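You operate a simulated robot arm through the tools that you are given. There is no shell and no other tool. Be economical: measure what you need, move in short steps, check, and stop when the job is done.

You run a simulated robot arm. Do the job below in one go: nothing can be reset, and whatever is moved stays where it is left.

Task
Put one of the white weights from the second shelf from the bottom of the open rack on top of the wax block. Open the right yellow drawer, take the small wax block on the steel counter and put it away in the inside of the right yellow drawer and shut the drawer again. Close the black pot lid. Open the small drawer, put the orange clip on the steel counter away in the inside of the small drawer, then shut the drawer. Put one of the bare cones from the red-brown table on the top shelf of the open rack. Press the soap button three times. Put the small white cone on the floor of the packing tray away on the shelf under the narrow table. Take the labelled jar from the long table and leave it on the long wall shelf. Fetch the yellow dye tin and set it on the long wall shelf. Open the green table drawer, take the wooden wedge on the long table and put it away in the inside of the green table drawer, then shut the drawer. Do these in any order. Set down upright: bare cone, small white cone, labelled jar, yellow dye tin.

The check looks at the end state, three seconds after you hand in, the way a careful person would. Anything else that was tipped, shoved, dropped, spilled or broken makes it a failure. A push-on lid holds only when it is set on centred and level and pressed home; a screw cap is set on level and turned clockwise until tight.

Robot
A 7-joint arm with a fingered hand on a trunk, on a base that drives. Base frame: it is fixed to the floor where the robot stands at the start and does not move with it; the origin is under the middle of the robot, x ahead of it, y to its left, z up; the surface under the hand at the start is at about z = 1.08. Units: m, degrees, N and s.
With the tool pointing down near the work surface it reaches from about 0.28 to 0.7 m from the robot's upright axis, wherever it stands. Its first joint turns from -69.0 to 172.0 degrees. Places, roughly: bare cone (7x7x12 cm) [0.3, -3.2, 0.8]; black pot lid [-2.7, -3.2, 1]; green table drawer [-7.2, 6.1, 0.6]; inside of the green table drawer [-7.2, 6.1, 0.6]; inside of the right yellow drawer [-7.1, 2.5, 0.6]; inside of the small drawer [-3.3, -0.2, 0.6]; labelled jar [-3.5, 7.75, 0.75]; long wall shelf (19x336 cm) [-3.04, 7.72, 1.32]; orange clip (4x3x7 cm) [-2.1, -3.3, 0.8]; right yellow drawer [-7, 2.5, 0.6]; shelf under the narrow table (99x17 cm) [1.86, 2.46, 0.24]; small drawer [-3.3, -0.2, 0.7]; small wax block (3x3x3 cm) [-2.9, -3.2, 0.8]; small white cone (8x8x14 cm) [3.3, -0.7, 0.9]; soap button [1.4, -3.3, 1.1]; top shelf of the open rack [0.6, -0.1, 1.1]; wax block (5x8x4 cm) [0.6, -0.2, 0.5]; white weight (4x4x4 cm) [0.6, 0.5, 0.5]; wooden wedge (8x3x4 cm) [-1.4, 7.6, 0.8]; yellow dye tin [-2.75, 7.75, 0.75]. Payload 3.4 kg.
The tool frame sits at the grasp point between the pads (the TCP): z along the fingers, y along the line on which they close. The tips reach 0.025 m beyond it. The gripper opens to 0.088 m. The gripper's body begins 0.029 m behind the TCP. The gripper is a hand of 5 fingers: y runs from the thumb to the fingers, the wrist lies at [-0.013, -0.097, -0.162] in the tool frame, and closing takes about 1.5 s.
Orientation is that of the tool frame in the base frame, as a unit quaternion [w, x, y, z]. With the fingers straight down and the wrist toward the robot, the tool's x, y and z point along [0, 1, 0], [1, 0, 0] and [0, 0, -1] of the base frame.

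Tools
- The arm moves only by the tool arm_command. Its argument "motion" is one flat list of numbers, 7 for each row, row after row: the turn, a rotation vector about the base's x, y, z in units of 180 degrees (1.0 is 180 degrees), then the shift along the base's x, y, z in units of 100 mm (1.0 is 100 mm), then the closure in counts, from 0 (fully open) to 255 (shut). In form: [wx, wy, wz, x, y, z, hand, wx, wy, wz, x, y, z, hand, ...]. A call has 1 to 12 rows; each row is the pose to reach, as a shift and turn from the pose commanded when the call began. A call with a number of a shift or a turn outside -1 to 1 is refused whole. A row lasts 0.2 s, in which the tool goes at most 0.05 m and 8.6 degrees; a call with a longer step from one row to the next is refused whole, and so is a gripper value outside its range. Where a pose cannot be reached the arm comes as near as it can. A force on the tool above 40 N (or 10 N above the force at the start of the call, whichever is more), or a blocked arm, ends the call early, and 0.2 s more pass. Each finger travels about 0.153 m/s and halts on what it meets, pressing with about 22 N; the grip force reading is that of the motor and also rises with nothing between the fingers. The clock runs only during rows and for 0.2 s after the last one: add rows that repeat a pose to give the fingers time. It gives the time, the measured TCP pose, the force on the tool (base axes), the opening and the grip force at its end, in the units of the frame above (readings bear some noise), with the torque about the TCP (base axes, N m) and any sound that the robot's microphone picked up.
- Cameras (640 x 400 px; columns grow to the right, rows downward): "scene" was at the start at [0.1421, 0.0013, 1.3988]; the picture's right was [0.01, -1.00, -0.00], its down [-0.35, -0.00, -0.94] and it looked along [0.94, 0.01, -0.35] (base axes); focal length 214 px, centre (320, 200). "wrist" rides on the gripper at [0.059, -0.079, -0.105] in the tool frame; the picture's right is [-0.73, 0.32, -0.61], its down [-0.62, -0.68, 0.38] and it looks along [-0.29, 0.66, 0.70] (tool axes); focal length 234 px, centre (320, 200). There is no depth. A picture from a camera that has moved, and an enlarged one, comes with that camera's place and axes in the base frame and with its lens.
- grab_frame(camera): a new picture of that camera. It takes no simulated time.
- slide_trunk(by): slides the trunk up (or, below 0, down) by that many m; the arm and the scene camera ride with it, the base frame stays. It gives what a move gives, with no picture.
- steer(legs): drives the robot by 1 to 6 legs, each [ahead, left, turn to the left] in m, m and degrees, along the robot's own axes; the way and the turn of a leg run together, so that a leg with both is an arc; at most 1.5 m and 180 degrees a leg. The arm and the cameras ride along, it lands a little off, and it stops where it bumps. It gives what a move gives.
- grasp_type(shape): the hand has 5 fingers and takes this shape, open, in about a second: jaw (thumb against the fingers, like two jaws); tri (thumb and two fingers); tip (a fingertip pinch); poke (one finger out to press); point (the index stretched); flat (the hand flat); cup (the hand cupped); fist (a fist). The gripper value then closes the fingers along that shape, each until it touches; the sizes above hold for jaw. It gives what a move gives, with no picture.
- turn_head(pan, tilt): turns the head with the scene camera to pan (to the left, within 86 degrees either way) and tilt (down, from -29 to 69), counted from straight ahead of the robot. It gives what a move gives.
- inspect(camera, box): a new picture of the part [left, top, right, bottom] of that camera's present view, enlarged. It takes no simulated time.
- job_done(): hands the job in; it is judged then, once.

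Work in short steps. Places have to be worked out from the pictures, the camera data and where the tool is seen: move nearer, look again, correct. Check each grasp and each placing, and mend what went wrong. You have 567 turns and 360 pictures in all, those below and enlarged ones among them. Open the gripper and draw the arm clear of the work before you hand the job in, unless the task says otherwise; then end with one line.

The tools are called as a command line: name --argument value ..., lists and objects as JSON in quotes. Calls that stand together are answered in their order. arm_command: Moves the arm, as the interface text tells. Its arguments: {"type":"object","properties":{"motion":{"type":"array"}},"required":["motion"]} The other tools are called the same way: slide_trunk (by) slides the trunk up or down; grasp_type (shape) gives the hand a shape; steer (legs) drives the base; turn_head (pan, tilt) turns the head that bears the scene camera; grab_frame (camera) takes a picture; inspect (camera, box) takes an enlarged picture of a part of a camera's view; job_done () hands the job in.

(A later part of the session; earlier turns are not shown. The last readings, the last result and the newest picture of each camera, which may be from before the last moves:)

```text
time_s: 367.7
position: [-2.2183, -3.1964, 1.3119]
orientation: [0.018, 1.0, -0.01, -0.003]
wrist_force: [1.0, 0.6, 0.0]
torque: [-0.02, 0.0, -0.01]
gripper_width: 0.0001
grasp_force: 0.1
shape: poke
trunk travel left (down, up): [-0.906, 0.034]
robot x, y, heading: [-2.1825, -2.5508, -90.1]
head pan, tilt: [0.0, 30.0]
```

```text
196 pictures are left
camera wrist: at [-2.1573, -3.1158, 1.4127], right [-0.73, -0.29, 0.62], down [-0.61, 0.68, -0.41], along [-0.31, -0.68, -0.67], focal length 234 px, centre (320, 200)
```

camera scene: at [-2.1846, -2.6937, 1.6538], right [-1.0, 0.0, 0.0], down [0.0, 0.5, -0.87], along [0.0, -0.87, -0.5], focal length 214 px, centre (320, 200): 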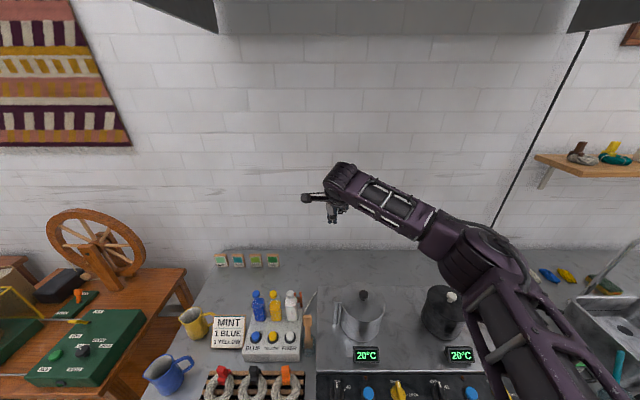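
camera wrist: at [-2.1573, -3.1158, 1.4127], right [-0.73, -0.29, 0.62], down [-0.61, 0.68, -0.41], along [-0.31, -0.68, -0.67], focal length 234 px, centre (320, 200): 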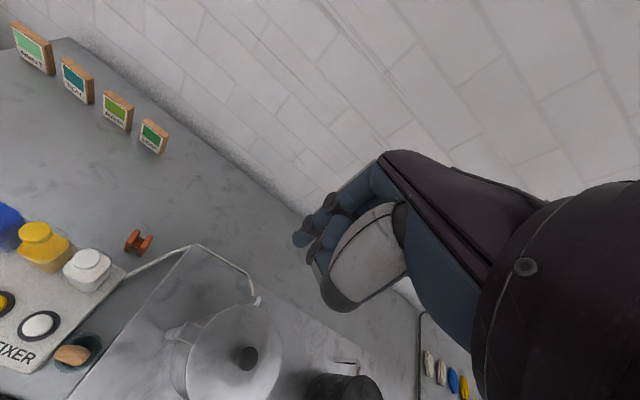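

I see the orange clip between bottles and wall in the wrist view; zoom in.

inspect --camera "wrist" --box '[90, 200, 210, 290]'

inspect --camera "scene" --box '[260, 260, 380, 360]'

```text
4.44 times, centred on (150, 245) of wrist
camera zoom: at [-2.1573, -3.1158, 1.4127], right [-0.73, -0.29, 0.62], down [-0.61, 0.68, -0.41], along [-0.31, -0.68, -0.67], focal length 1041 px, centre (1076, 0)
```

zoom: 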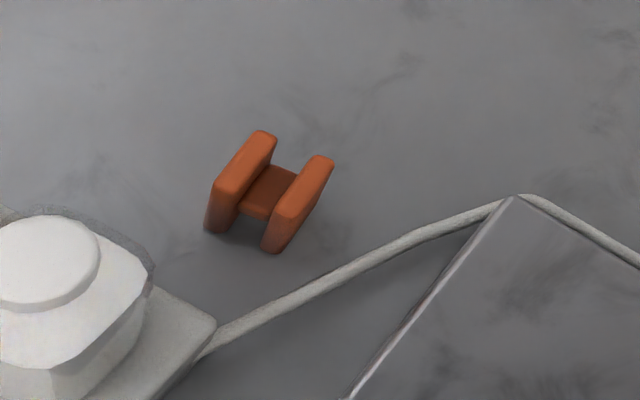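

```text
4.00 times, centred on (320, 310) of scene
camera zoom: at [-2.1846, -2.6937, 1.6538], right [-1.0, 0.0, 0.0], down [0.0, 0.5, -0.87], along [0.0, -0.87, -0.5], focal length 858 px, centre (320, -240)
```

zoom: 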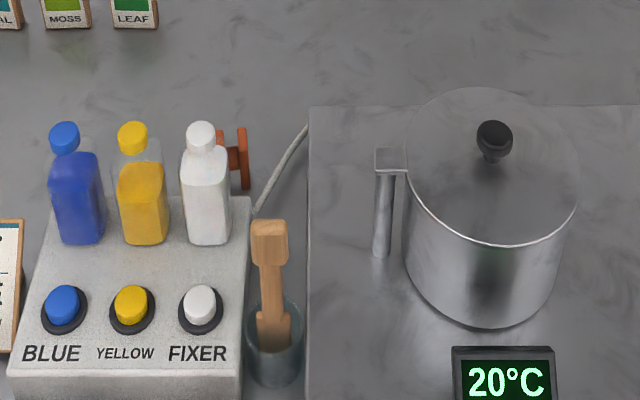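

The clip is an H-shape standing 7 cm tall at ≈(-2.088,-3.272). A bottle stands in front, so I yaw the hand +90° (wrist to the right, closing along x).

grasp_type --shape "jaw"

arm_command --motion '[0, 0, 0.045, 0, 0, 0, 0, 0, 0, 0.09, 0, 0, 0, 0, 0, 0, 0.135, 0, 0, 0, 0, 0, 0, 0.18, 0, 0, 0, 0, 0, 0, 0.225, 0, 0, 0, 0, 0, 0, 0.27, 0, 0, 0, 0, 0, 0, 0.315, 0, 0, 0, 0, 0, 0, 0.36, 0, 0, 0, 0, 0, 0, 0.405, 0, 0, 0, 0, 0, 0, 0.45, 0, 0, 0, 0, 0, 0, 0.49, 0, 0, 0, 0]'

grab_frame --camera "scene"

grab_frame --camera "wrist"

```text
time_s: 368.6
position: [-2.2178, -3.1963, 1.3123]
orientation: [0.019, 1.0, -0.01, -0.002]
wrist_force: [-0.3, 0.4, 0.5]
torque: [0.0, 0.02, -0.05]
gripper_width: 0.088
grasp_force: 0.2
shape: jaw
trunk travel left (down, up): [-0.906, 0.034]
robot x, y, heading: [-2.18, -2.5501, -89.9]
head pan, tilt: [0.0, 30.0]
```

```text
time_s: 371.0
position: [-2.2067, -3.1785, 1.3063]
orientation: [0.014, 0.738, 0.675, 0.009]
wrist_force: [0.3, 0.8, -0.2]
torque: [-0.02, 0.0, -0.02]
gripper_width: 0.0879
grasp_force: 0.1
shape: jaw
out of reach, approached as far as the arm can: row 11
trunk travel left (down, up): [-0.906, 0.034]
robot x, y, heading: [-2.1834, -2.5536, -90.0]
head pan, tilt: [0.0, 30.0]
```

```text
193 pictures are left
camera scene: at [-2.1845, -2.6929, 1.6539], right [-1.0, 0.0, 0.0], down [0.0, 0.5, -0.87], along [0.0, -0.87, -0.5], focal length 214 px, centre (320, 200)
```

scene: 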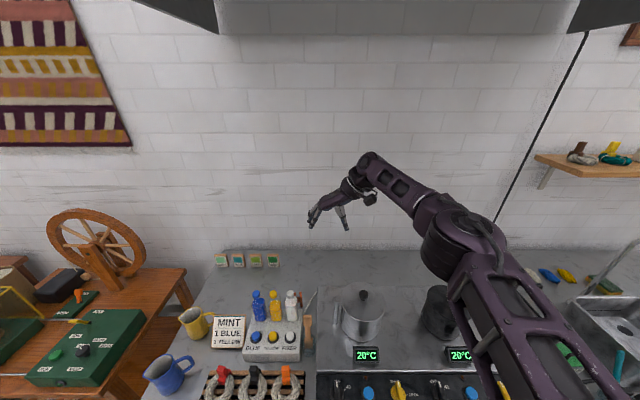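

```text
192 pictures are left
camera wrist: at [-2.2837, -3.1126, 1.4072], right [0.23, -0.75, 0.62], down [-0.72, -0.56, -0.4], along [0.65, -0.35, -0.67], focal length 234 px, centre (320, 200)
```

wrist: 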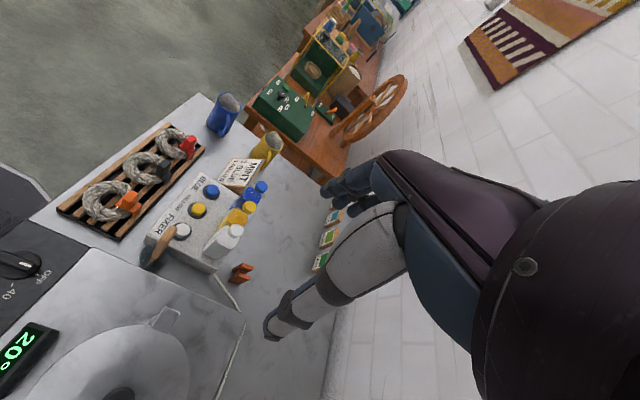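

Clip refined to (-2.086,-3.271). I shift the base left 0.1 and forward 0.03, then align the hand above the clip.

steer --legs '[[0.03, 0.1, 0]]'

arm_command --motion '[0, 0, 0, 0.1, -0.3, 0, 0, 0, 0, 0, 0.2, -0.62, 0, 0]'

slide_trunk --by -0.3

grab_frame --camera "wrist"

inspect --camera "scene" --box '[220, 180, 420, 320]'

```text
time_s: 372.2
position: [-2.1083, -3.2069, 1.3056]
orientation: [0.013, 0.739, 0.673, 0.011]
wrist_force: [0.1, 0.2, -0.2]
torque: [-0.01, 0.06, 0.0]
gripper_width: 0.0878
grasp_force: 0.0
shape: jaw
trunk travel left (down, up): [-0.906, 0.034]
robot x, y, heading: [-2.0809, -2.5834, -90.0]
head pan, tilt: [0.0, 30.0]
```

```text
time_s: 372.8
position: [-2.0964, -3.2179, 1.306]
orientation: [0.013, 0.739, 0.674, 0.011]
wrist_force: [-0.3, 0.4, -1.0]
torque: [-0.03, 0.0, 0.0]
gripper_width: 0.0878
grasp_force: 0.2
shape: jaw
out of reach, approached as far as the arm can: row 1, 2
trunk travel left (down, up): [-0.906, 0.034]
robot x, y, heading: [-2.0803, -2.5808, -90.0]
head pan, tilt: [0.0, 30.0]
```

```text
time_s: 375.8
position: [-2.0949, -3.2181, 1.0067]
orientation: [0.012, 0.739, 0.674, 0.011]
wrist_force: [-0.3, -0.2, 0.0]
torque: [0.02, 0.03, 0.02]
gripper_width: 0.0877
grasp_force: 0.1
shape: jaw
trunk travel left (down, up): [-0.606, 0.334]
robot x, y, heading: [-2.0841, -2.5814, -89.7]
head pan, tilt: [0.0, 30.0]
```

```text
191 pictures are left
camera wrist: at [-2.1701, -3.1524, 1.1077], right [0.23, -0.75, 0.62], down [-0.72, -0.56, -0.4], along [0.65, -0.35, -0.67], focal length 234 px, centre (320, 200)
```

wrist: 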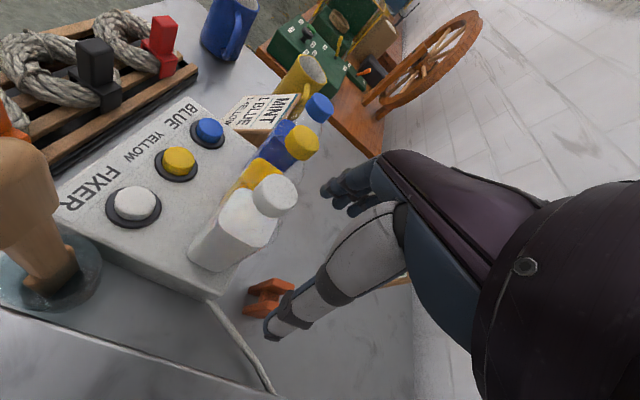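

```text
2.86 times, centred on (320, 250) of scene
camera zoom: at [-2.0833, -2.7233, 1.3539], right [-1.0, 0.0, 0.0], down [0.0, 0.5, -0.87], along [0.0, -0.87, -0.5], focal length 613 px, centre (320, 57)
```

zoom: 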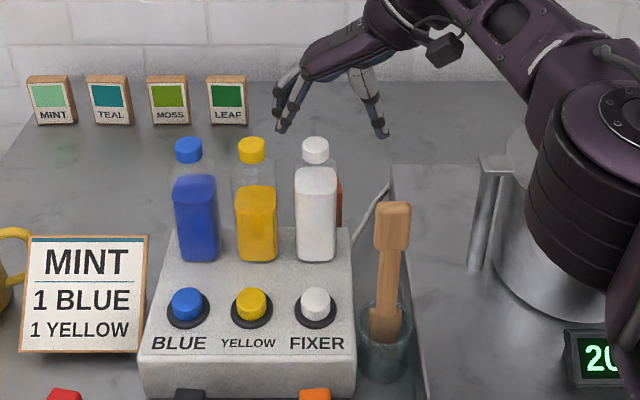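

grab_frame --camera "scene"

```text
189 pictures are left
camera scene: at [-2.0833, -2.7233, 1.3539], right [-1.0, 0.0, 0.0], down [0.0, 0.5, -0.87], along [0.0, -0.87, -0.5], focal length 214 px, centre (320, 200)
```

scene: 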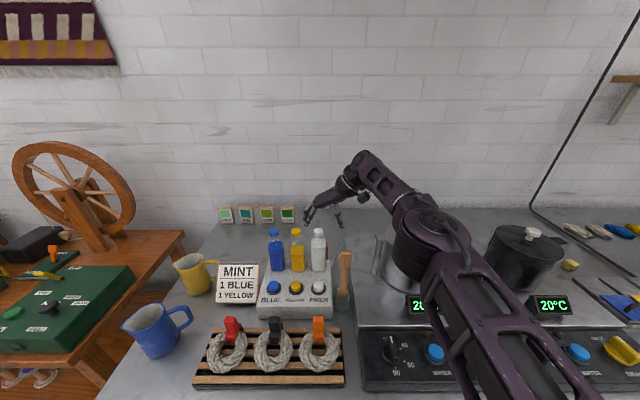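

The elbow hovers over the silver pot, so lowering the trunk isn't safe. I raise the trunk 0.15, reduce the yaw by ~19°, and then lower with the arm only so the elbow stays high.

slide_trunk --by 0.15

arm_command --motion '[0, 0, -0.04, 0.02, -0.1, 0, 0, 0, 0, -0.08, 0.05, -0.3, 0, 0, 0, 0, -0.106, 0.09, -0.53, 0, 0, 0, 0, -0.106, 0.09, -0.53, -0.4, 0, 0, 0, -0.106, 0.09, -0.53, -0.8, 0]'

grab_frame --camera "scene"

grab_frame --camera "wrist"

```text
time_s: 377.5
position: [-2.0946, -3.2182, 1.1559]
orientation: [0.012, 0.739, 0.673, 0.01]
wrist_force: [-0.4, 0.4, 0.1]
torque: [0.01, -0.02, 0.02]
gripper_width: 0.0879
grasp_force: 0.1
shape: jaw
trunk travel left (down, up): [-0.756, 0.184]
robot x, y, heading: [-2.0826, -2.5853, -90.0]
head pan, tilt: [0.0, 30.0]
```

```text
time_s: 378.7
position: [-2.088, -3.2543, 1.0831]
orientation: [0.014, 0.841, 0.541, 0.008]
wrist_force: [-0.6, -0.5, -0.5]
torque: [-0.02, -0.01, -0.03]
gripper_width: 0.088
grasp_force: 0.2
shape: jaw
out of reach, approached as far as the arm can: row 2, 3, 4, 5
trunk travel left (down, up): [-0.756, 0.184]
robot x, y, heading: [-2.0796, -2.5811, -90.1]
head pan, tilt: [0.0, 30.0]
```

```text
188 pictures are left
camera scene: at [-2.0834, -2.7236, 1.5039], right [-1.0, 0.0, 0.0], down [0.0, 0.5, -0.87], along [0.0, -0.87, -0.5], focal length 214 px, centre (320, 200)
```

scene: 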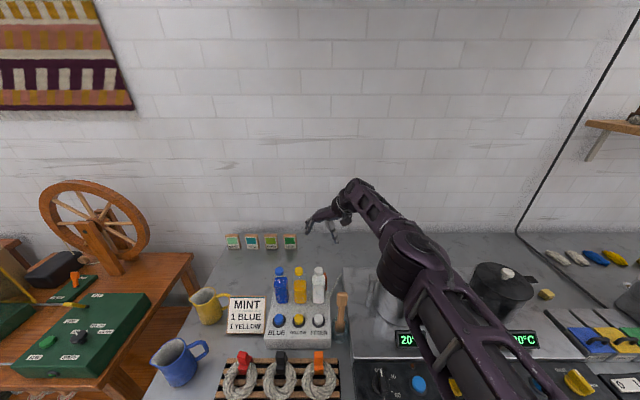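

```text
187 pictures are left
camera wrist: at [-2.1376, -3.1663, 1.1845], right [-0.02, -0.78, 0.62], down [-0.87, -0.29, -0.4], along [0.5, -0.55, -0.67], focal length 234 px, centre (320, 200)
```

wrist: 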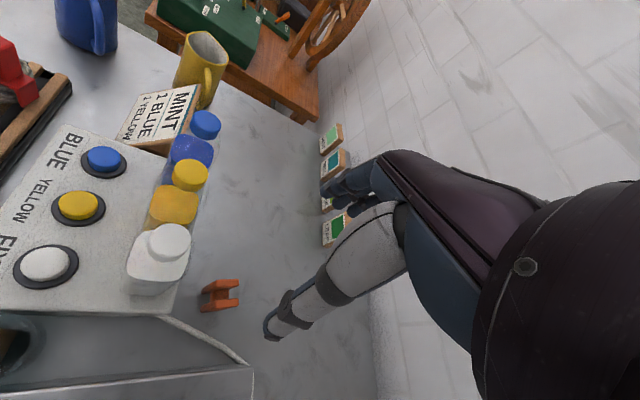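

I inch the base forward 0.03 to gain reach and lower the hand by 0.1 with the arm, then check the elbow.

steer --legs '[[0.03, 0, 0]]'

arm_command --motion '[0, 0, 0, 0.03, 0.07, -0.4, 0, 0, 0, 0, 0.03, 0.1, -0.8, 0, 0, 0, 0, 0.03, 0.1, -1.0, 0]'

grab_frame --camera "scene"

grab_frame --camera "wrist"

```text
time_s: 379.5
position: [-2.0877, -3.2808, 1.0854]
orientation: [0.016, 0.841, 0.542, 0.007]
wrist_force: [0.9, 0.4, -0.4]
torque: [-0.03, 0.02, 0.01]
gripper_width: 0.0879
grasp_force: 0.1
shape: jaw
trunk travel left (down, up): [-0.756, 0.184]
robot x, y, heading: [-2.0824, -2.6145, -89.9]
head pan, tilt: [0.0, 30.0]
```

```text
time_s: 380.3
position: [-2.0851, -3.2667, 0.9835]
orientation: [0.014, 0.841, 0.541, 0.008]
wrist_force: [0.1, 0.4, 0.4]
torque: [0.01, 0.0, 0.0]
gripper_width: 0.0879
grasp_force: 0.0
shape: jaw
out of reach, approached as far as the arm can: row 3
trunk travel left (down, up): [-0.756, 0.184]
robot x, y, heading: [-2.0838, -2.613, -89.7]
head pan, tilt: [0.0, 30.0]
```

```text
186 pictures are left
camera scene: at [-2.0848, -2.7533, 1.5038], right [-1.0, 0.0, 0.0], down [0.0, 0.5, -0.87], along [0.0, -0.87, -0.5], focal length 214 px, centre (320, 200)
```

scene: 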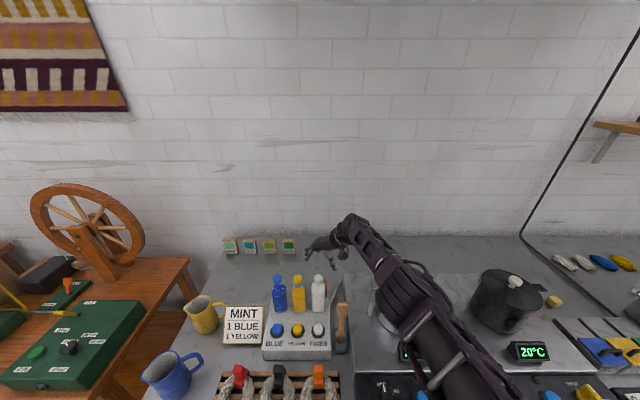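

```text
185 pictures are left
camera wrist: at [-2.135, -3.1799, 1.0836], right [-0.02, -0.78, 0.62], down [-0.87, -0.29, -0.4], along [0.5, -0.55, -0.67], focal length 234 px, centre (320, 200)
```

wrist: 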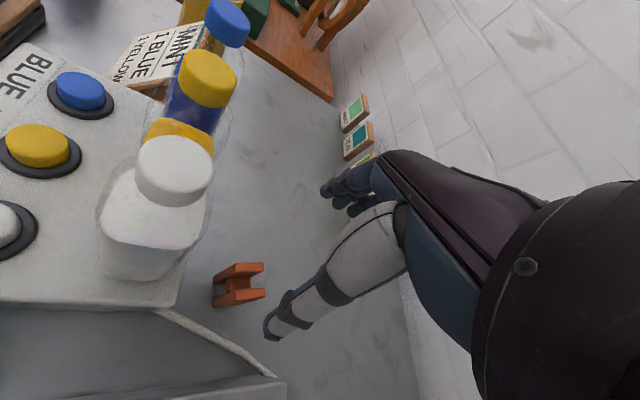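

Everything aligned and the elbow is higher now. I rotate +8° for the clip's plates and lower 0.1, then check.

arm_command --motion '[0, 0, 0.045, -0.02, -0.05, -0.2, 0, 0, 0, 0.045, -0.03, -0.06, -0.55, 0, 0, 0, 0.045, -0.03, -0.06, -0.9, 0]'

grab_frame --camera "wrist"

grab_frame --camera "scene"

```text
time_s: 381.1
position: [-2.0868, -3.2375, 0.9232]
orientation: [0.014, 0.8, 0.599, 0.009]
wrist_force: [0.3, -0.4, 0.0]
torque: [0.0, 0.0, 0.01]
gripper_width: 0.0877
grasp_force: 0.1
shape: jaw
out of reach, approached as far as the arm can: row 1, 2, 3
trunk travel left (down, up): [-0.756, 0.184]
robot x, y, heading: [-2.082, -2.6099, -90.0]
head pan, tilt: [0.0, 30.0]
```

```text
184 pictures are left
camera wrist: at [-2.1494, -3.159, 1.0232], right [0.09, -0.78, 0.62], down [-0.82, -0.41, -0.4], along [0.57, -0.47, -0.67], focal length 234 px, centre (320, 200)
```

wrist: 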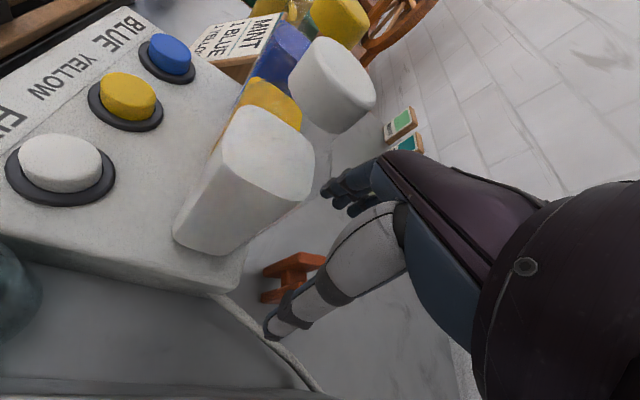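

```text
183 pictures are left
camera scene: at [-2.0835, -2.7532, 1.5038], right [-1.0, 0.0, 0.0], down [0.0, 0.5, -0.87], along [0.0, -0.87, -0.5], focal length 214 px, centre (320, 200)
```

scene: 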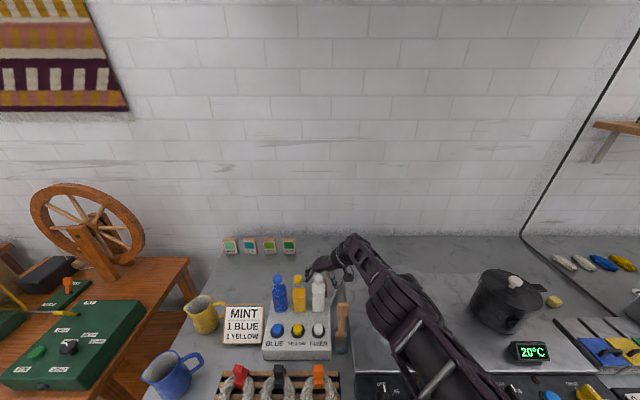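

The reach is limiting and the hand drifted toward the bottle. I go up first, away from the bottle.

arm_command --motion '[0, 0, 0, 0, 0, 0.35, 0, 0, 0, 0, 0, 0, 0.7, 0, 0, 0, 0, 0, 0, 1.0, 0]'

arm_command --motion '[0, 0, 0, 0, 0, 0.35, 0, 0, 0, 0, 0, 0, 0.7, 0, 0, 0, 0, 0, 0, 1.0, 0]'

steer --legs '[[0, 0.25, 0]]'

grab_frame --camera "scene"

```text
time_s: 381.9
position: [-2.089, -3.2378, 1.0217]
orientation: [0.013, 0.801, 0.599, 0.009]
wrist_force: [-0.4, 0.4, 0.3]
torque: [0.0, -0.02, 0.02]
gripper_width: 0.0879
grasp_force: 0.0
shape: jaw
trunk travel left (down, up): [-0.756, 0.184]
robot x, y, heading: [-2.0812, -2.612, -89.9]
head pan, tilt: [0.0, 30.0]
```

```text
time_s: 382.7
position: [-2.0861, -3.2372, 1.1214]
orientation: [0.013, 0.8, 0.599, 0.009]
wrist_force: [0.8, 0.0, 0.8]
torque: [-0.03, 0.0, -0.04]
gripper_width: 0.0877
grasp_force: 0.0
shape: jaw
trunk travel left (down, up): [-0.756, 0.184]
robot x, y, heading: [-2.0808, -2.6128, -90.0]
head pan, tilt: [0.0, 30.0]
```

```text
time_s: 384.6
position: [-1.8359, -3.2388, 1.1219]
orientation: [0.015, 0.801, 0.599, 0.01]
wrist_force: [-0.8, -0.1, 0.5]
torque: [-0.01, 0.0, 0.0]
gripper_width: 0.0882
grasp_force: 0.1
shape: jaw
trunk travel left (down, up): [-0.756, 0.184]
robot x, y, heading: [-1.8333, -2.6165, -89.9]
head pan, tilt: [0.0, 30.0]
```

```text
182 pictures are left
camera scene: at [-1.8327, -2.7532, 1.5038], right [-1.0, 0.0, 0.0], down [0.0, 0.5, -0.87], along [0.0, -0.87, -0.5], focal length 214 px, centre (320, 200)
```

scene: 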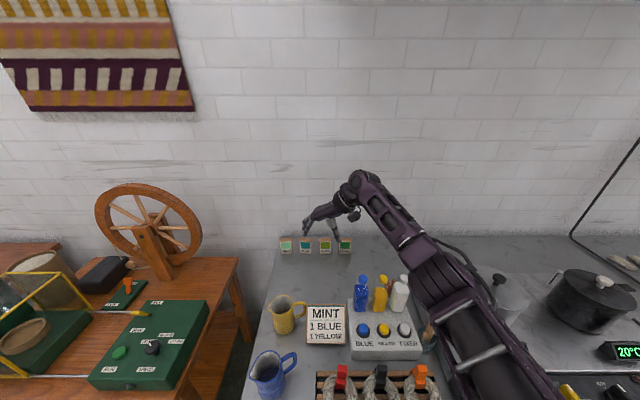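

I move the hand right toward the clip (two calls) keeping it high and look at the posture.

arm_command --motion '[0, 0, 0, -0.4, -0.1, 0, 0, 0, 0, 0, -0.8, -0.2, 0, 0, 0, 0, 0, -1.0, -0.3, 0, 0]'

arm_command --motion '[0, 0, 0, -0.4, 0, 0, 0, 0, 0, 0, -0.8, 0, 0, 0, 0, 0, 0, -1.0, 0, 0, 0]'

arm_command --motion '[0, 0, 0, -0.4, 0, 0, 0, 0, 0, 0, -0.51, 0, 0, 0]'

grab_frame --camera "scene"

```text
time_s: 385.4
position: [-1.9378, -3.2681, 1.1212]
orientation: [0.014, 0.801, 0.599, 0.008]
wrist_force: [0.5, -0.4, 0.6]
torque: [-0.03, 0.0, 0.0]
gripper_width: 0.0877
grasp_force: 0.1
shape: jaw
trunk travel left (down, up): [-0.756, 0.184]
robot x, y, heading: [-1.8328, -2.6135, -90.1]
head pan, tilt: [0.0, 30.0]
```

```text
time_s: 386.2
position: [-2.0148, -3.2578, 1.1226]
orientation: [0.014, 0.8, 0.599, 0.009]
wrist_force: [-0.5, 0.4, -0.1]
torque: [0.01, 0.04, 0.0]
gripper_width: 0.0881
grasp_force: 0.0
shape: jaw
out of reach, approached as far as the arm can: row 2, 3
trunk travel left (down, up): [-0.756, 0.184]
robot x, y, heading: [-1.8287, -2.614, -90.0]
head pan, tilt: [0.0, 30.0]
```

```text
time_s: 386.8
position: [-2.0595, -3.2463, 1.1209]
orientation: [0.014, 0.801, 0.599, 0.008]
wrist_force: [0.7, 1.0, 1.2]
torque: [-0.03, 0.0, 0.01]
gripper_width: 0.0878
grasp_force: 0.1
shape: jaw
out of reach, approached as far as the arm can: row 1, 2
trunk travel left (down, up): [-0.756, 0.184]
robot x, y, heading: [-1.8292, -2.6119, -90.2]
head pan, tilt: [0.0, 30.0]
```

```text
181 pictures are left
camera scene: at [-1.832, -2.7534, 1.5038], right [-1.0, 0.0, 0.0], down [0.0, 0.5, -0.87], along [0.0, -0.87, -0.5], focal length 214 px, centre (320, 200)
```

scene: 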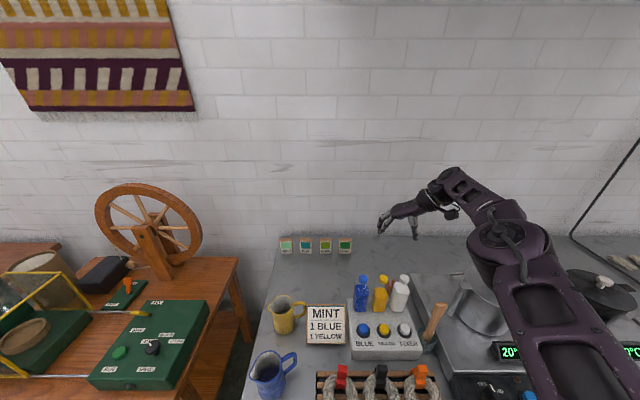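

Not better. Re-analysis: in the earlier yaw-65° pose from robot x≈-2.08 the elbow was actually higher than the wrist (≈1.24), so lowering the trunk ~0.11 from that pose is safe. I return to it.

arm_command --motion '[0, 0, -0.02, 0.4, 0, 0, 0, 0, 0, -0.045, 0.8, 0, 0, 0, 0, 0, -0.045, 1.0, 0, 0, 0]'

arm_command --motion '[0, 0, 0, 0.4, 0, 0, 0, 0, 0, 0, 0.8, 0, 0, 0, 0, 0, 0, 1.0, 0, 0, 0]'

steer --legs '[[0, -0.25, 0]]'

grab_frame --camera "wrist"

```text
time_s: 387.6
position: [-1.9589, -3.247, 1.1218]
orientation: [0.015, 0.842, 0.54, 0.007]
wrist_force: [-0.5, -0.3, 0.4]
torque: [0.0, -0.01, 0.01]
gripper_width: 0.0879
grasp_force: 0.1
shape: jaw
trunk travel left (down, up): [-0.756, 0.184]
robot x, y, heading: [-1.8351, -2.6133, -89.9]
head pan, tilt: [0.0, 30.0]
```

```text
time_s: 388.4
position: [-1.8595, -3.2466, 1.1213]
orientation: [0.013, 0.841, 0.54, 0.008]
wrist_force: [0.2, 0.1, -0.1]
torque: [0.0, 0.01, -0.02]
gripper_width: 0.0879
grasp_force: 0.1
shape: jaw
trunk travel left (down, up): [-0.756, 0.184]
robot x, y, heading: [-1.8263, -2.6141, -90.0]
head pan, tilt: [0.0, 30.0]
```

```text
time_s: 390.2
position: [-2.111, -3.2458, 1.1202]
orientation: [0.014, 0.841, 0.541, 0.008]
wrist_force: [0.1, -0.2, -1.0]
torque: [-0.02, 0.0, -0.03]
gripper_width: 0.088
grasp_force: 0.1
shape: jaw
trunk travel left (down, up): [-0.756, 0.184]
robot x, y, heading: [-2.0827, -2.6135, -89.9]
head pan, tilt: [0.0, 30.0]
```

```text
180 pictures are left
camera wrist: at [-2.1611, -3.1597, 1.2225], right [-0.02, -0.78, 0.62], down [-0.87, -0.29, -0.4], along [0.5, -0.55, -0.67], focal length 234 px, centre (320, 200)
```

wrist: 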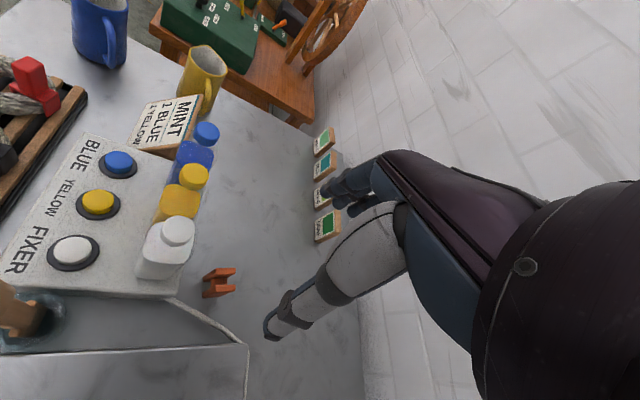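

I align above the clip, then lower the arm 0.13 and check.

arm_command --motion '[0, 0, 0, 0.1, -0.15, 0, 0, 0, 0, 0, 0.23, -0.29, 0, 0, 0, 0, 0, 0.23, -0.29, -0.4, 0, 0, 0, 0, 0.23, -0.29, -0.8, 0, 0, 0, 0, 0.23, -0.29, -1.0, 0]'

slide_trunk --by -0.06

grab_frame --camera "wrist"

grab_frame --camera "scene"

```text
time_s: 391.4
position: [-2.0888, -3.2758, 1.0209]
orientation: [0.014, 0.84, 0.542, 0.008]
wrist_force: [0.1, -0.2, 0.6]
torque: [-0.01, 0.01, -0.02]
gripper_width: 0.0882
grasp_force: 0.1
shape: jaw
trunk travel left (down, up): [-0.756, 0.184]
robot x, y, heading: [-2.0866, -2.6116, -90.3]
head pan, tilt: [0.0, 30.0]
```

```text
time_s: 392.4
position: [-2.0889, -3.276, 0.9621]
orientation: [0.014, 0.84, 0.542, 0.008]
wrist_force: [-0.4, -0.6, 0.9]
torque: [0.02, 0.0, 0.02]
gripper_width: 0.0882
grasp_force: 0.0
shape: jaw
trunk travel left (down, up): [-0.696, 0.244]
robot x, y, heading: [-2.0847, -2.6124, -89.8]
head pan, tilt: [0.0, 30.0]
```

```text
179 pictures are left
camera wrist: at [-2.1385, -3.1885, 1.0626], right [-0.02, -0.78, 0.62], down [-0.87, -0.29, -0.4], along [0.5, -0.55, -0.67], focal length 234 px, centre (320, 200)
```

wrist: 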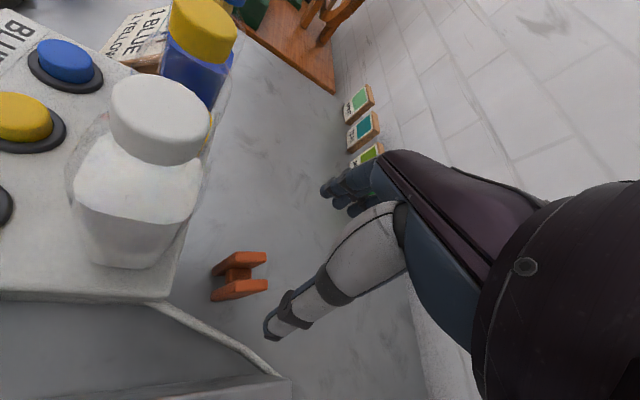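

```text
178 pictures are left
camera scene: at [-2.0849, -2.7529, 1.4438], right [-1.0, 0.0, 0.0], down [0.0, 0.5, -0.87], along [0.0, -0.87, -0.5], focal length 214 px, centre (320, 200)
```

scene: 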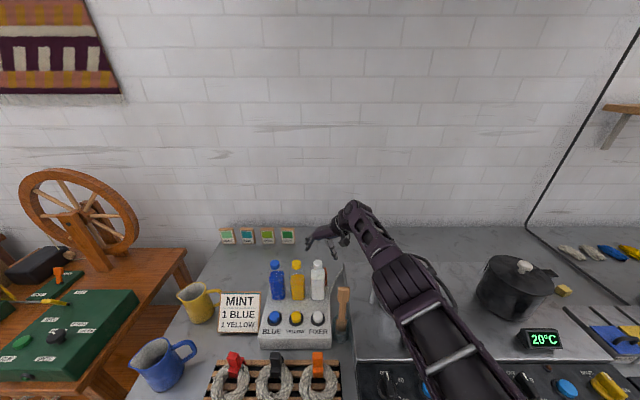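

Aligned and in reach. I lower the trunk 0.06 more and re-check.

slide_trunk --by -0.06

grab_frame --camera "wrist"

inspect --camera "scene" --box '[260, 190, 480, 350]'

```text
time_s: 393.4
position: [-2.0895, -3.2752, 0.9013]
orientation: [0.014, 0.841, 0.541, 0.008]
wrist_force: [-0.5, -0.5, 0.4]
torque: [0.01, 0.02, 0.01]
gripper_width: 0.0881
grasp_force: 0.3
shape: jaw
trunk travel left (down, up): [-0.636, 0.304]
robot x, y, heading: [-2.0822, -2.6119, -90.0]
head pan, tilt: [0.0, 30.0]
```

```text
177 pictures are left
camera wrist: at [-2.1385, -3.1885, 1.0026], right [-0.02, -0.78, 0.62], down [-0.87, -0.29, -0.4], along [0.5, -0.55, -0.67], focal length 234 px, centre (320, 200)
```

wrist: 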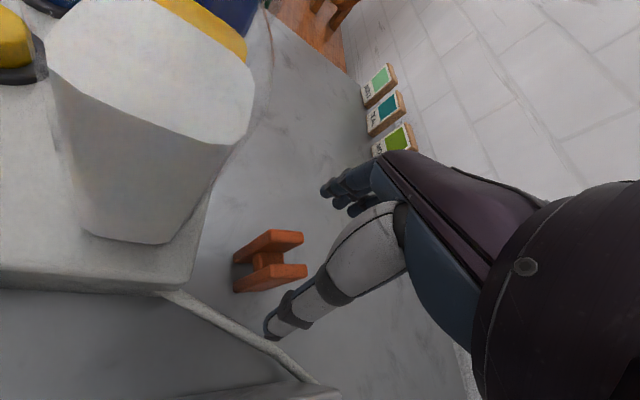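

```text
2.50 times, centred on (370, 270) of scene
camera zoom: at [-2.0849, -2.7528, 1.3838], right [-1.0, 0.0, 0.0], down [0.0, 0.5, -0.87], along [0.0, -0.87, -0.5], focal length 536 px, centre (195, 25)
```

zoom: 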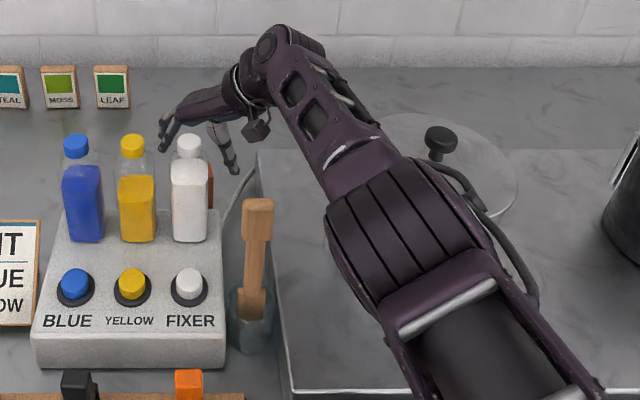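

Clear so far. I lower the last 3 cm.

slide_trunk --by -0.03

inspect --camera "wrist" --box '[180, 160, 400, 360]'

```text
time_s: 394.1
position: [-2.0881, -3.2763, 0.8722]
orientation: [0.015, 0.84, 0.542, 0.008]
wrist_force: [-0.1, 0.6, 0.3]
torque: [-0.02, -0.01, -0.03]
gripper_width: 0.0881
grasp_force: 0.1
shape: jaw
trunk travel left (down, up): [-0.606, 0.334]
robot x, y, heading: [-2.0857, -2.614, -90.1]
head pan, tilt: [0.0, 30.0]
```

```text
2.00 times, centred on (290, 260) of wrist
camera zoom: at [-2.1385, -3.1885, 0.9726], right [-0.02, -0.78, 0.62], down [-0.87, -0.29, -0.4], along [0.5, -0.55, -0.67], focal length 468 px, centre (380, 80)
```

zoom: 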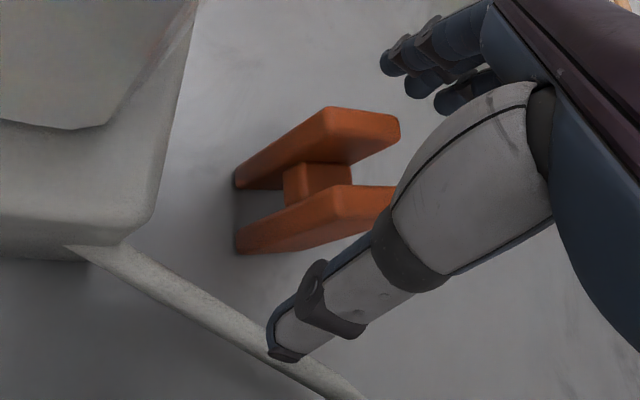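

Well centred. I lower 1 cm more and close the jaw.

slide_trunk --by -0.012

arm_command --motion '[0, 0, 0, 0, 0, 0, 40, 0, 0, 0, 0, 0, 0, 80, 0, 0, 0, 0, 0, 0, 120, 0, 0, 0, 0, 0, 0, 180, 0, 0, 0, 0, 0, 0, 255, 0, 0, 0, 0, 0, 0, 255, 0, 0, 0, 0, 0, 0, 255, 0, 0, 0, 0, 0, 0, 255]'

inspect --camera "wrist" --box '[180, 160, 400, 360]'

```text
time_s: 394.8
position: [-2.0885, -3.2762, 0.8607]
orientation: [0.015, 0.841, 0.541, 0.008]
wrist_force: [-0.3, -0.4, -0.2]
torque: [0.02, -0.01, -0.02]
gripper_width: 0.0878
grasp_force: 0.1
shape: jaw
trunk travel left (down, up): [-0.594, 0.346]
robot x, y, heading: [-2.0821, -2.6106, -90.0]
head pan, tilt: [0.0, 30.0]
```

```text
time_s: 396.6
position: [-2.0888, -3.2761, 0.8589]
orientation: [0.014, 0.84, 0.542, 0.008]
wrist_force: [0.3, 0.2, -0.6]
torque: [0.01, 0.01, -0.01]
gripper_width: 0.0191
grasp_force: 21.8
shape: jaw
trunk travel left (down, up): [-0.594, 0.346]
robot x, y, heading: [-2.0829, -2.615, -89.7]
head pan, tilt: [0.0, 30.0]
```

```text
2.00 times, centred on (290, 260) of wrist
camera zoom: at [-2.1383, -3.1885, 0.9606], right [-0.02, -0.78, 0.62], down [-0.87, -0.29, -0.4], along [0.5, -0.55, -0.67], focal length 468 px, centre (380, 80)
```

zoom: 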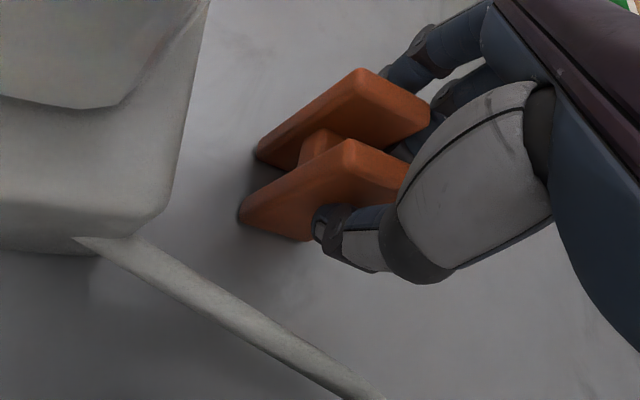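

Gripped. I lift with the trunk 0.2 m straight up and check.

slide_trunk --by 0.25

grab_frame --camera "wrist"

grab_frame --camera "scene"

```text
time_s: 399.1
position: [-2.0891, -3.2756, 1.1089]
orientation: [0.014, 0.84, 0.542, 0.008]
wrist_force: [-0.3, 0.3, -0.5]
torque: [-0.02, 0.01, -0.03]
gripper_width: 0.0191
grasp_force: 21.7
shape: jaw
trunk travel left (down, up): [-0.844, 0.096]
robot x, y, heading: [-2.0834, -2.61, -89.9]
head pan, tilt: [0.0, 30.0]
```

```text
173 pictures are left
camera wrist: at [-2.1386, -3.1888, 1.2104], right [-0.02, -0.79, 0.62], down [-0.87, -0.29, -0.4], along [0.5, -0.55, -0.67], focal length 234 px, centre (320, 200)
```

wrist: 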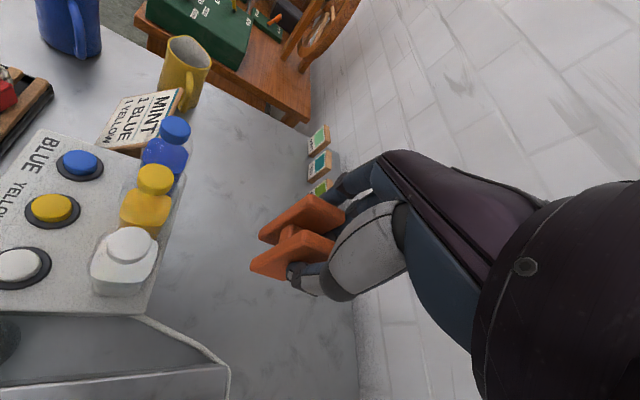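

```text
172 pictures are left
camera scene: at [-2.085, -2.7532, 1.5918], right [-1.0, 0.0, 0.0], down [0.0, 0.5, -0.87], along [0.0, -0.87, -0.5], focal length 214 px, centre (320, 200)
```

scene: 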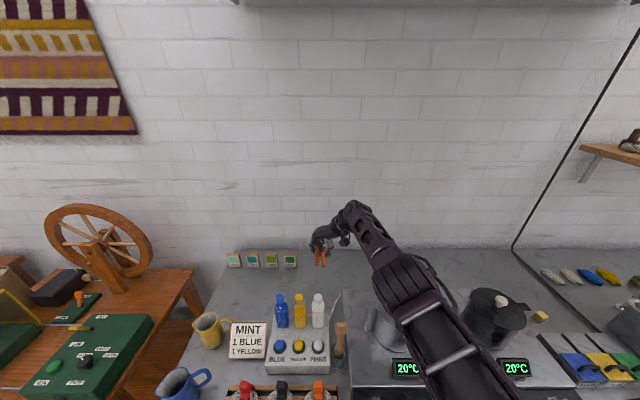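

Clip in hand. I back off and drive toward the small drawer (-3.3,-0.2) to look at it.

steer --legs '[[-0.6, 0, 0], [0, -1.2, 0], [0, 0, 180]]'

turn_head --pan 0 --tilt 20

grab_frame --camera "scene"

```text
time_s: 415.6
position: [-3.2902, -1.3486, 1.1092]
orientation: [-0.008, -0.547, 0.837, 0.014]
wrist_force: [-0.1, -0.6, -0.3]
torque: [0.0, 0.01, 0.0]
gripper_width: 0.0192
grasp_force: 21.5
shape: jaw
trunk travel left (down, up): [-0.844, 0.096]
robot x, y, heading: [-3.289, -2.013, 90.6]
head pan, tilt: [0.0, 30.0]
```

```text
time_s: 416.3
position: [-3.2903, -1.3494, 1.1091]
orientation: [-0.008, -0.546, 0.838, 0.015]
wrist_force: [-0.6, -0.1, -1.1]
torque: [0.04, 0.01, -0.01]
gripper_width: 0.019
grasp_force: 22.3
shape: jaw
trunk travel left (down, up): [-0.844, 0.096]
robot x, y, heading: [-3.2839, -2.0104, 90.5]
head pan, tilt: [0.0, 20.0]
```

```text
171 pictures are left
camera scene: at [-3.2895, -1.868, 1.6078], right [1.0, 0.01, 0.0], down [0.0, -0.34, -0.94], along [-0.01, 0.94, -0.34], focal length 214 px, centre (320, 200)
```

scene: 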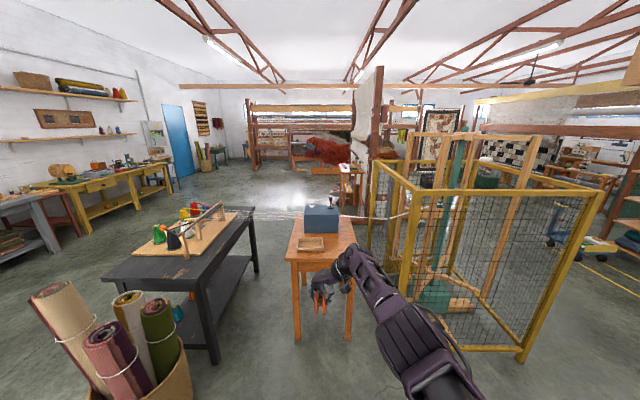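

I zoom on the small table.

inspect --camera "scene" --box '[260, 190, 400, 350]'

```text
2.50 times, centred on (330, 270) of scene
camera zoom: at [-3.2895, -1.868, 1.6078], right [1.0, 0.01, 0.0], down [0.0, -0.34, -0.94], along [-0.01, 0.94, -0.34], focal length 536 px, centre (295, 25)
```

zoom: 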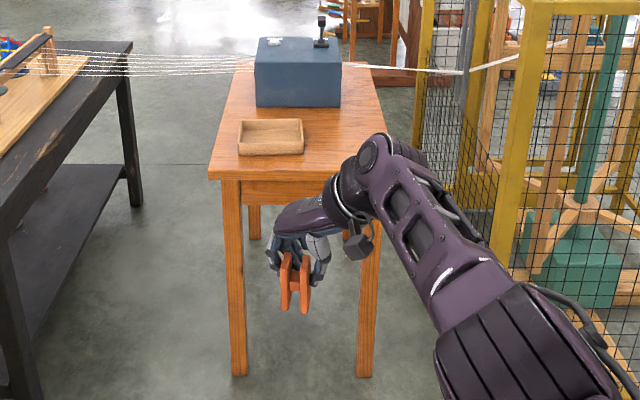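

I shift left a little to see the table's apron past the hand.

steer --legs '[[0.3, 0.3, 0]]'

turn_head --pan -15 --tilt 30

grab_frame --camera "scene"

```text
time_s: 418.9
position: [-3.5924, -1.0512, 1.1097]
orientation: [-0.008, -0.546, 0.837, 0.015]
wrist_force: [-0.2, 0.5, 0.1]
torque: [-0.01, 0.0, 0.0]
gripper_width: 0.0192
grasp_force: 22.0
shape: jaw
trunk travel left (down, up): [-0.844, 0.096]
robot x, y, heading: [-3.5875, -1.7121, 90.5]
head pan, tilt: [0.0, 20.0]
```

```text
time_s: 419.7
position: [-3.5936, -1.0516, 1.1099]
orientation: [-0.007, -0.546, 0.838, 0.014]
wrist_force: [-0.2, 0.4, -0.3]
torque: [0.04, 0.0, -0.03]
gripper_width: 0.0189
grasp_force: 21.9
shape: jaw
trunk travel left (down, up): [-0.844, 0.096]
robot x, y, heading: [-3.5916, -1.7141, 90.5]
head pan, tilt: [-15.0, 30.0]
```

```text
169 pictures are left
camera scene: at [-3.5696, -1.5757, 1.5919], right [0.97, -0.25, 0.0], down [-0.12, -0.48, -0.87], along [0.21, 0.84, -0.5], focal length 214 px, centre (320, 200)
```

scene: 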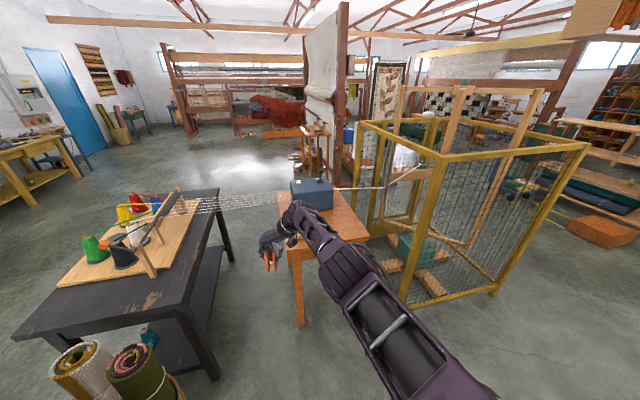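

steer --legs '[[0, -0.65, 0]]'

turn_head --pan 15 --tilt 30

grab_frame --camera "scene"

```text
time_s: 423.3
position: [-2.9493, -1.0446, 1.11]
orientation: [-0.008, -0.546, 0.838, 0.014]
wrist_force: [0.4, -0.3, -1.3]
torque: [-0.01, -0.03, -0.02]
gripper_width: 0.019
grasp_force: 21.8
shape: jaw
trunk travel left (down, up): [-0.844, 0.096]
robot x, y, heading: [-2.9462, -1.7061, 90.8]
head pan, tilt: [-15.0, 30.0]
```

```text
time_s: 424.2
position: [-2.9486, -1.045, 1.1079]
orientation: [-0.009, -0.546, 0.838, 0.015]
wrist_force: [-0.6, -0.6, -0.6]
torque: [-0.01, 0.0, -0.01]
gripper_width: 0.0191
grasp_force: 22.1
shape: jaw
trunk travel left (down, up): [-0.844, 0.096]
robot x, y, heading: [-2.9499, -1.7099, 90.8]
head pan, tilt: [15.0, 30.0]
```

```text
168 pictures are left
camera scene: at [-2.9723, -1.5699, 1.5918], right [0.96, 0.27, 0.0], down [0.13, -0.48, -0.87], along [-0.23, 0.83, -0.5], focal length 214 px, centre (320, 200)
```

scene: 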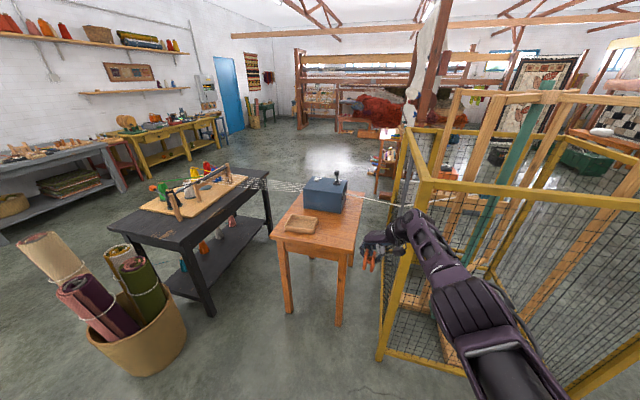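

The south and east sides show a plain apron, so the drawer must face north or west. I go around by the west side, keeping clear of the warp threads.

steer --legs '[[-0.55, 0, 0], [0, 1.5, 0], [0, 0.7, 0]]'

turn_head --pan 0 --tilt 25

grab_frame --camera "scene"

```text
time_s: 437.9
position: [-5.1548, -1.6277, 1.109]
orientation: [-0.009, -0.551, 0.834, 0.014]
wrist_force: [-0.9, -0.3, 0.6]
torque: [-0.01, 0.04, -0.03]
gripper_width: 0.0189
grasp_force: 21.6
shape: jaw
trunk travel left (down, up): [-0.844, 0.096]
robot x, y, heading: [-5.1479, -2.29, 91.3]
head pan, tilt: [15.0, 30.0]
```

```text
time_s: 438.6
position: [-5.1556, -1.6272, 1.1086]
orientation: [-0.008, -0.552, 0.834, 0.014]
wrist_force: [0.3, -0.3, -0.3]
torque: [0.01, 0.03, 0.03]
gripper_width: 0.0189
grasp_force: 22.1
shape: jaw
trunk travel left (down, up): [-0.844, 0.096]
robot x, y, heading: [-5.1446, -2.2892, 91.4]
head pan, tilt: [0.0, 25.0]
```

```text
167 pictures are left
camera scene: at [-5.1492, -2.1478, 1.5998], right [1.0, 0.02, 0.0], down [0.01, -0.42, -0.91], along [-0.02, 0.91, -0.42], focal length 214 px, centre (320, 200)
```

scene: 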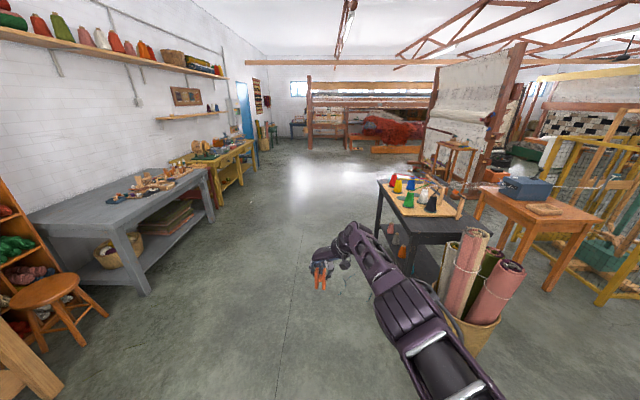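

The way north is clear. I drive up, turn to face south, and approach the table's north side.

steer --legs '[[1.5, 0, -1.3], [1.5, 0, 0], [0.35, 0, 0], [0, 0, -180], [0, 1.5, 0]]'

grab_frame --camera "scene"

```text
time_s: 469.2
position: [-3.6389, 0.4437, 1.1097]
orientation: [0.014, 0.831, 0.555, 0.008]
wrist_force: [-0.3, 1.2, -0.2]
torque: [0.03, 0.02, 0.01]
gripper_width: 0.0186
grasp_force: 22.0
shape: jaw
trunk travel left (down, up): [-0.844, 0.096]
robot x, y, heading: [-3.6531, 1.1096, -88.3]
head pan, tilt: [0.0, 25.0]
```

```text
166 pictures are left
camera scene: at [-3.6523, 0.9649, 1.5998], right [-1.0, -0.03, 0.0], down [-0.01, 0.42, -0.91], along [0.03, -0.91, -0.42], focal length 214 px, centre (320, 200)
```

scene: 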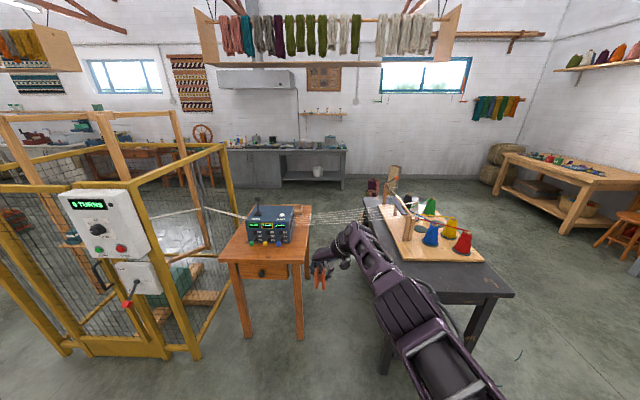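

The drawer (with a knob) is on this north face. I first set the clip down on the table's front strip, left of centre (≈(-3.12,-0.085)). I drive into position.

steer --legs '[[0, 0.5, -1.7], [0.45, 0, 0]]'

turn_head --pan 0 --tilt 40

grab_frame --camera "scene"

grab_frame --camera "wrist"

```text
time_s: 474.5
position: [-3.1687, 0.0045, 1.1091]
orientation: [0.014, 0.841, 0.541, 0.007]
wrist_force: [1.0, 0.4, 0.0]
torque: [0.03, -0.02, -0.02]
gripper_width: 0.019
grasp_force: 22.3
shape: jaw
trunk travel left (down, up): [-0.844, 0.096]
robot x, y, heading: [-3.161, 0.667, -90.1]
head pan, tilt: [0.0, 25.0]
```

```text
time_s: 475.2
position: [-3.1684, 0.0042, 1.1097]
orientation: [0.014, 0.841, 0.54, 0.008]
wrist_force: [-1.1, -0.4, -0.3]
torque: [-0.01, -0.02, 0.01]
gripper_width: 0.0187
grasp_force: 21.7
shape: jaw
trunk travel left (down, up): [-0.844, 0.096]
robot x, y, heading: [-3.1631, 0.665, -89.9]
head pan, tilt: [0.0, 40.0]
```

```text
165 pictures are left
camera scene: at [-3.1626, 0.5326, 1.5765], right [-1.0, 0.0, 0.0], down [0.0, 0.64, -0.77], along [0.0, -0.77, -0.64], focal length 214 px, centre (320, 200)
```

scene: 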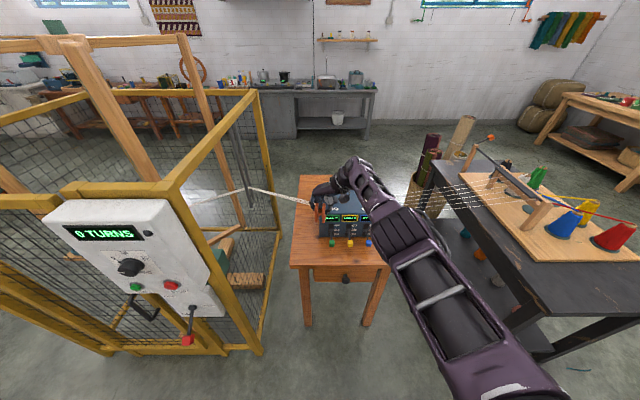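

```text
164 pictures are left
camera wrist: at [-3.2176, 0.0918, 1.2103], right [-0.03, -0.79, 0.62], down [-0.87, -0.29, -0.4], along [0.5, -0.55, -0.67], focal length 234 px, centre (320, 200)
```

wrist: 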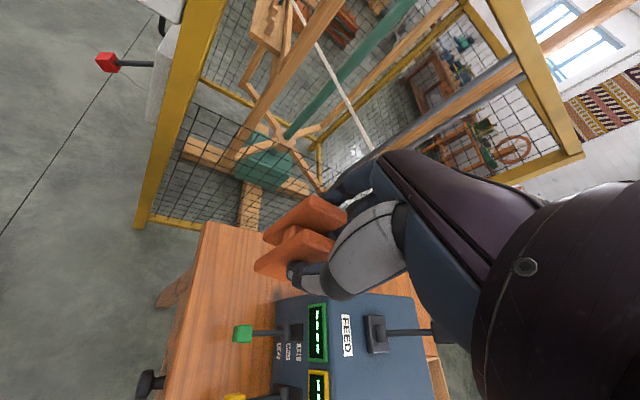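

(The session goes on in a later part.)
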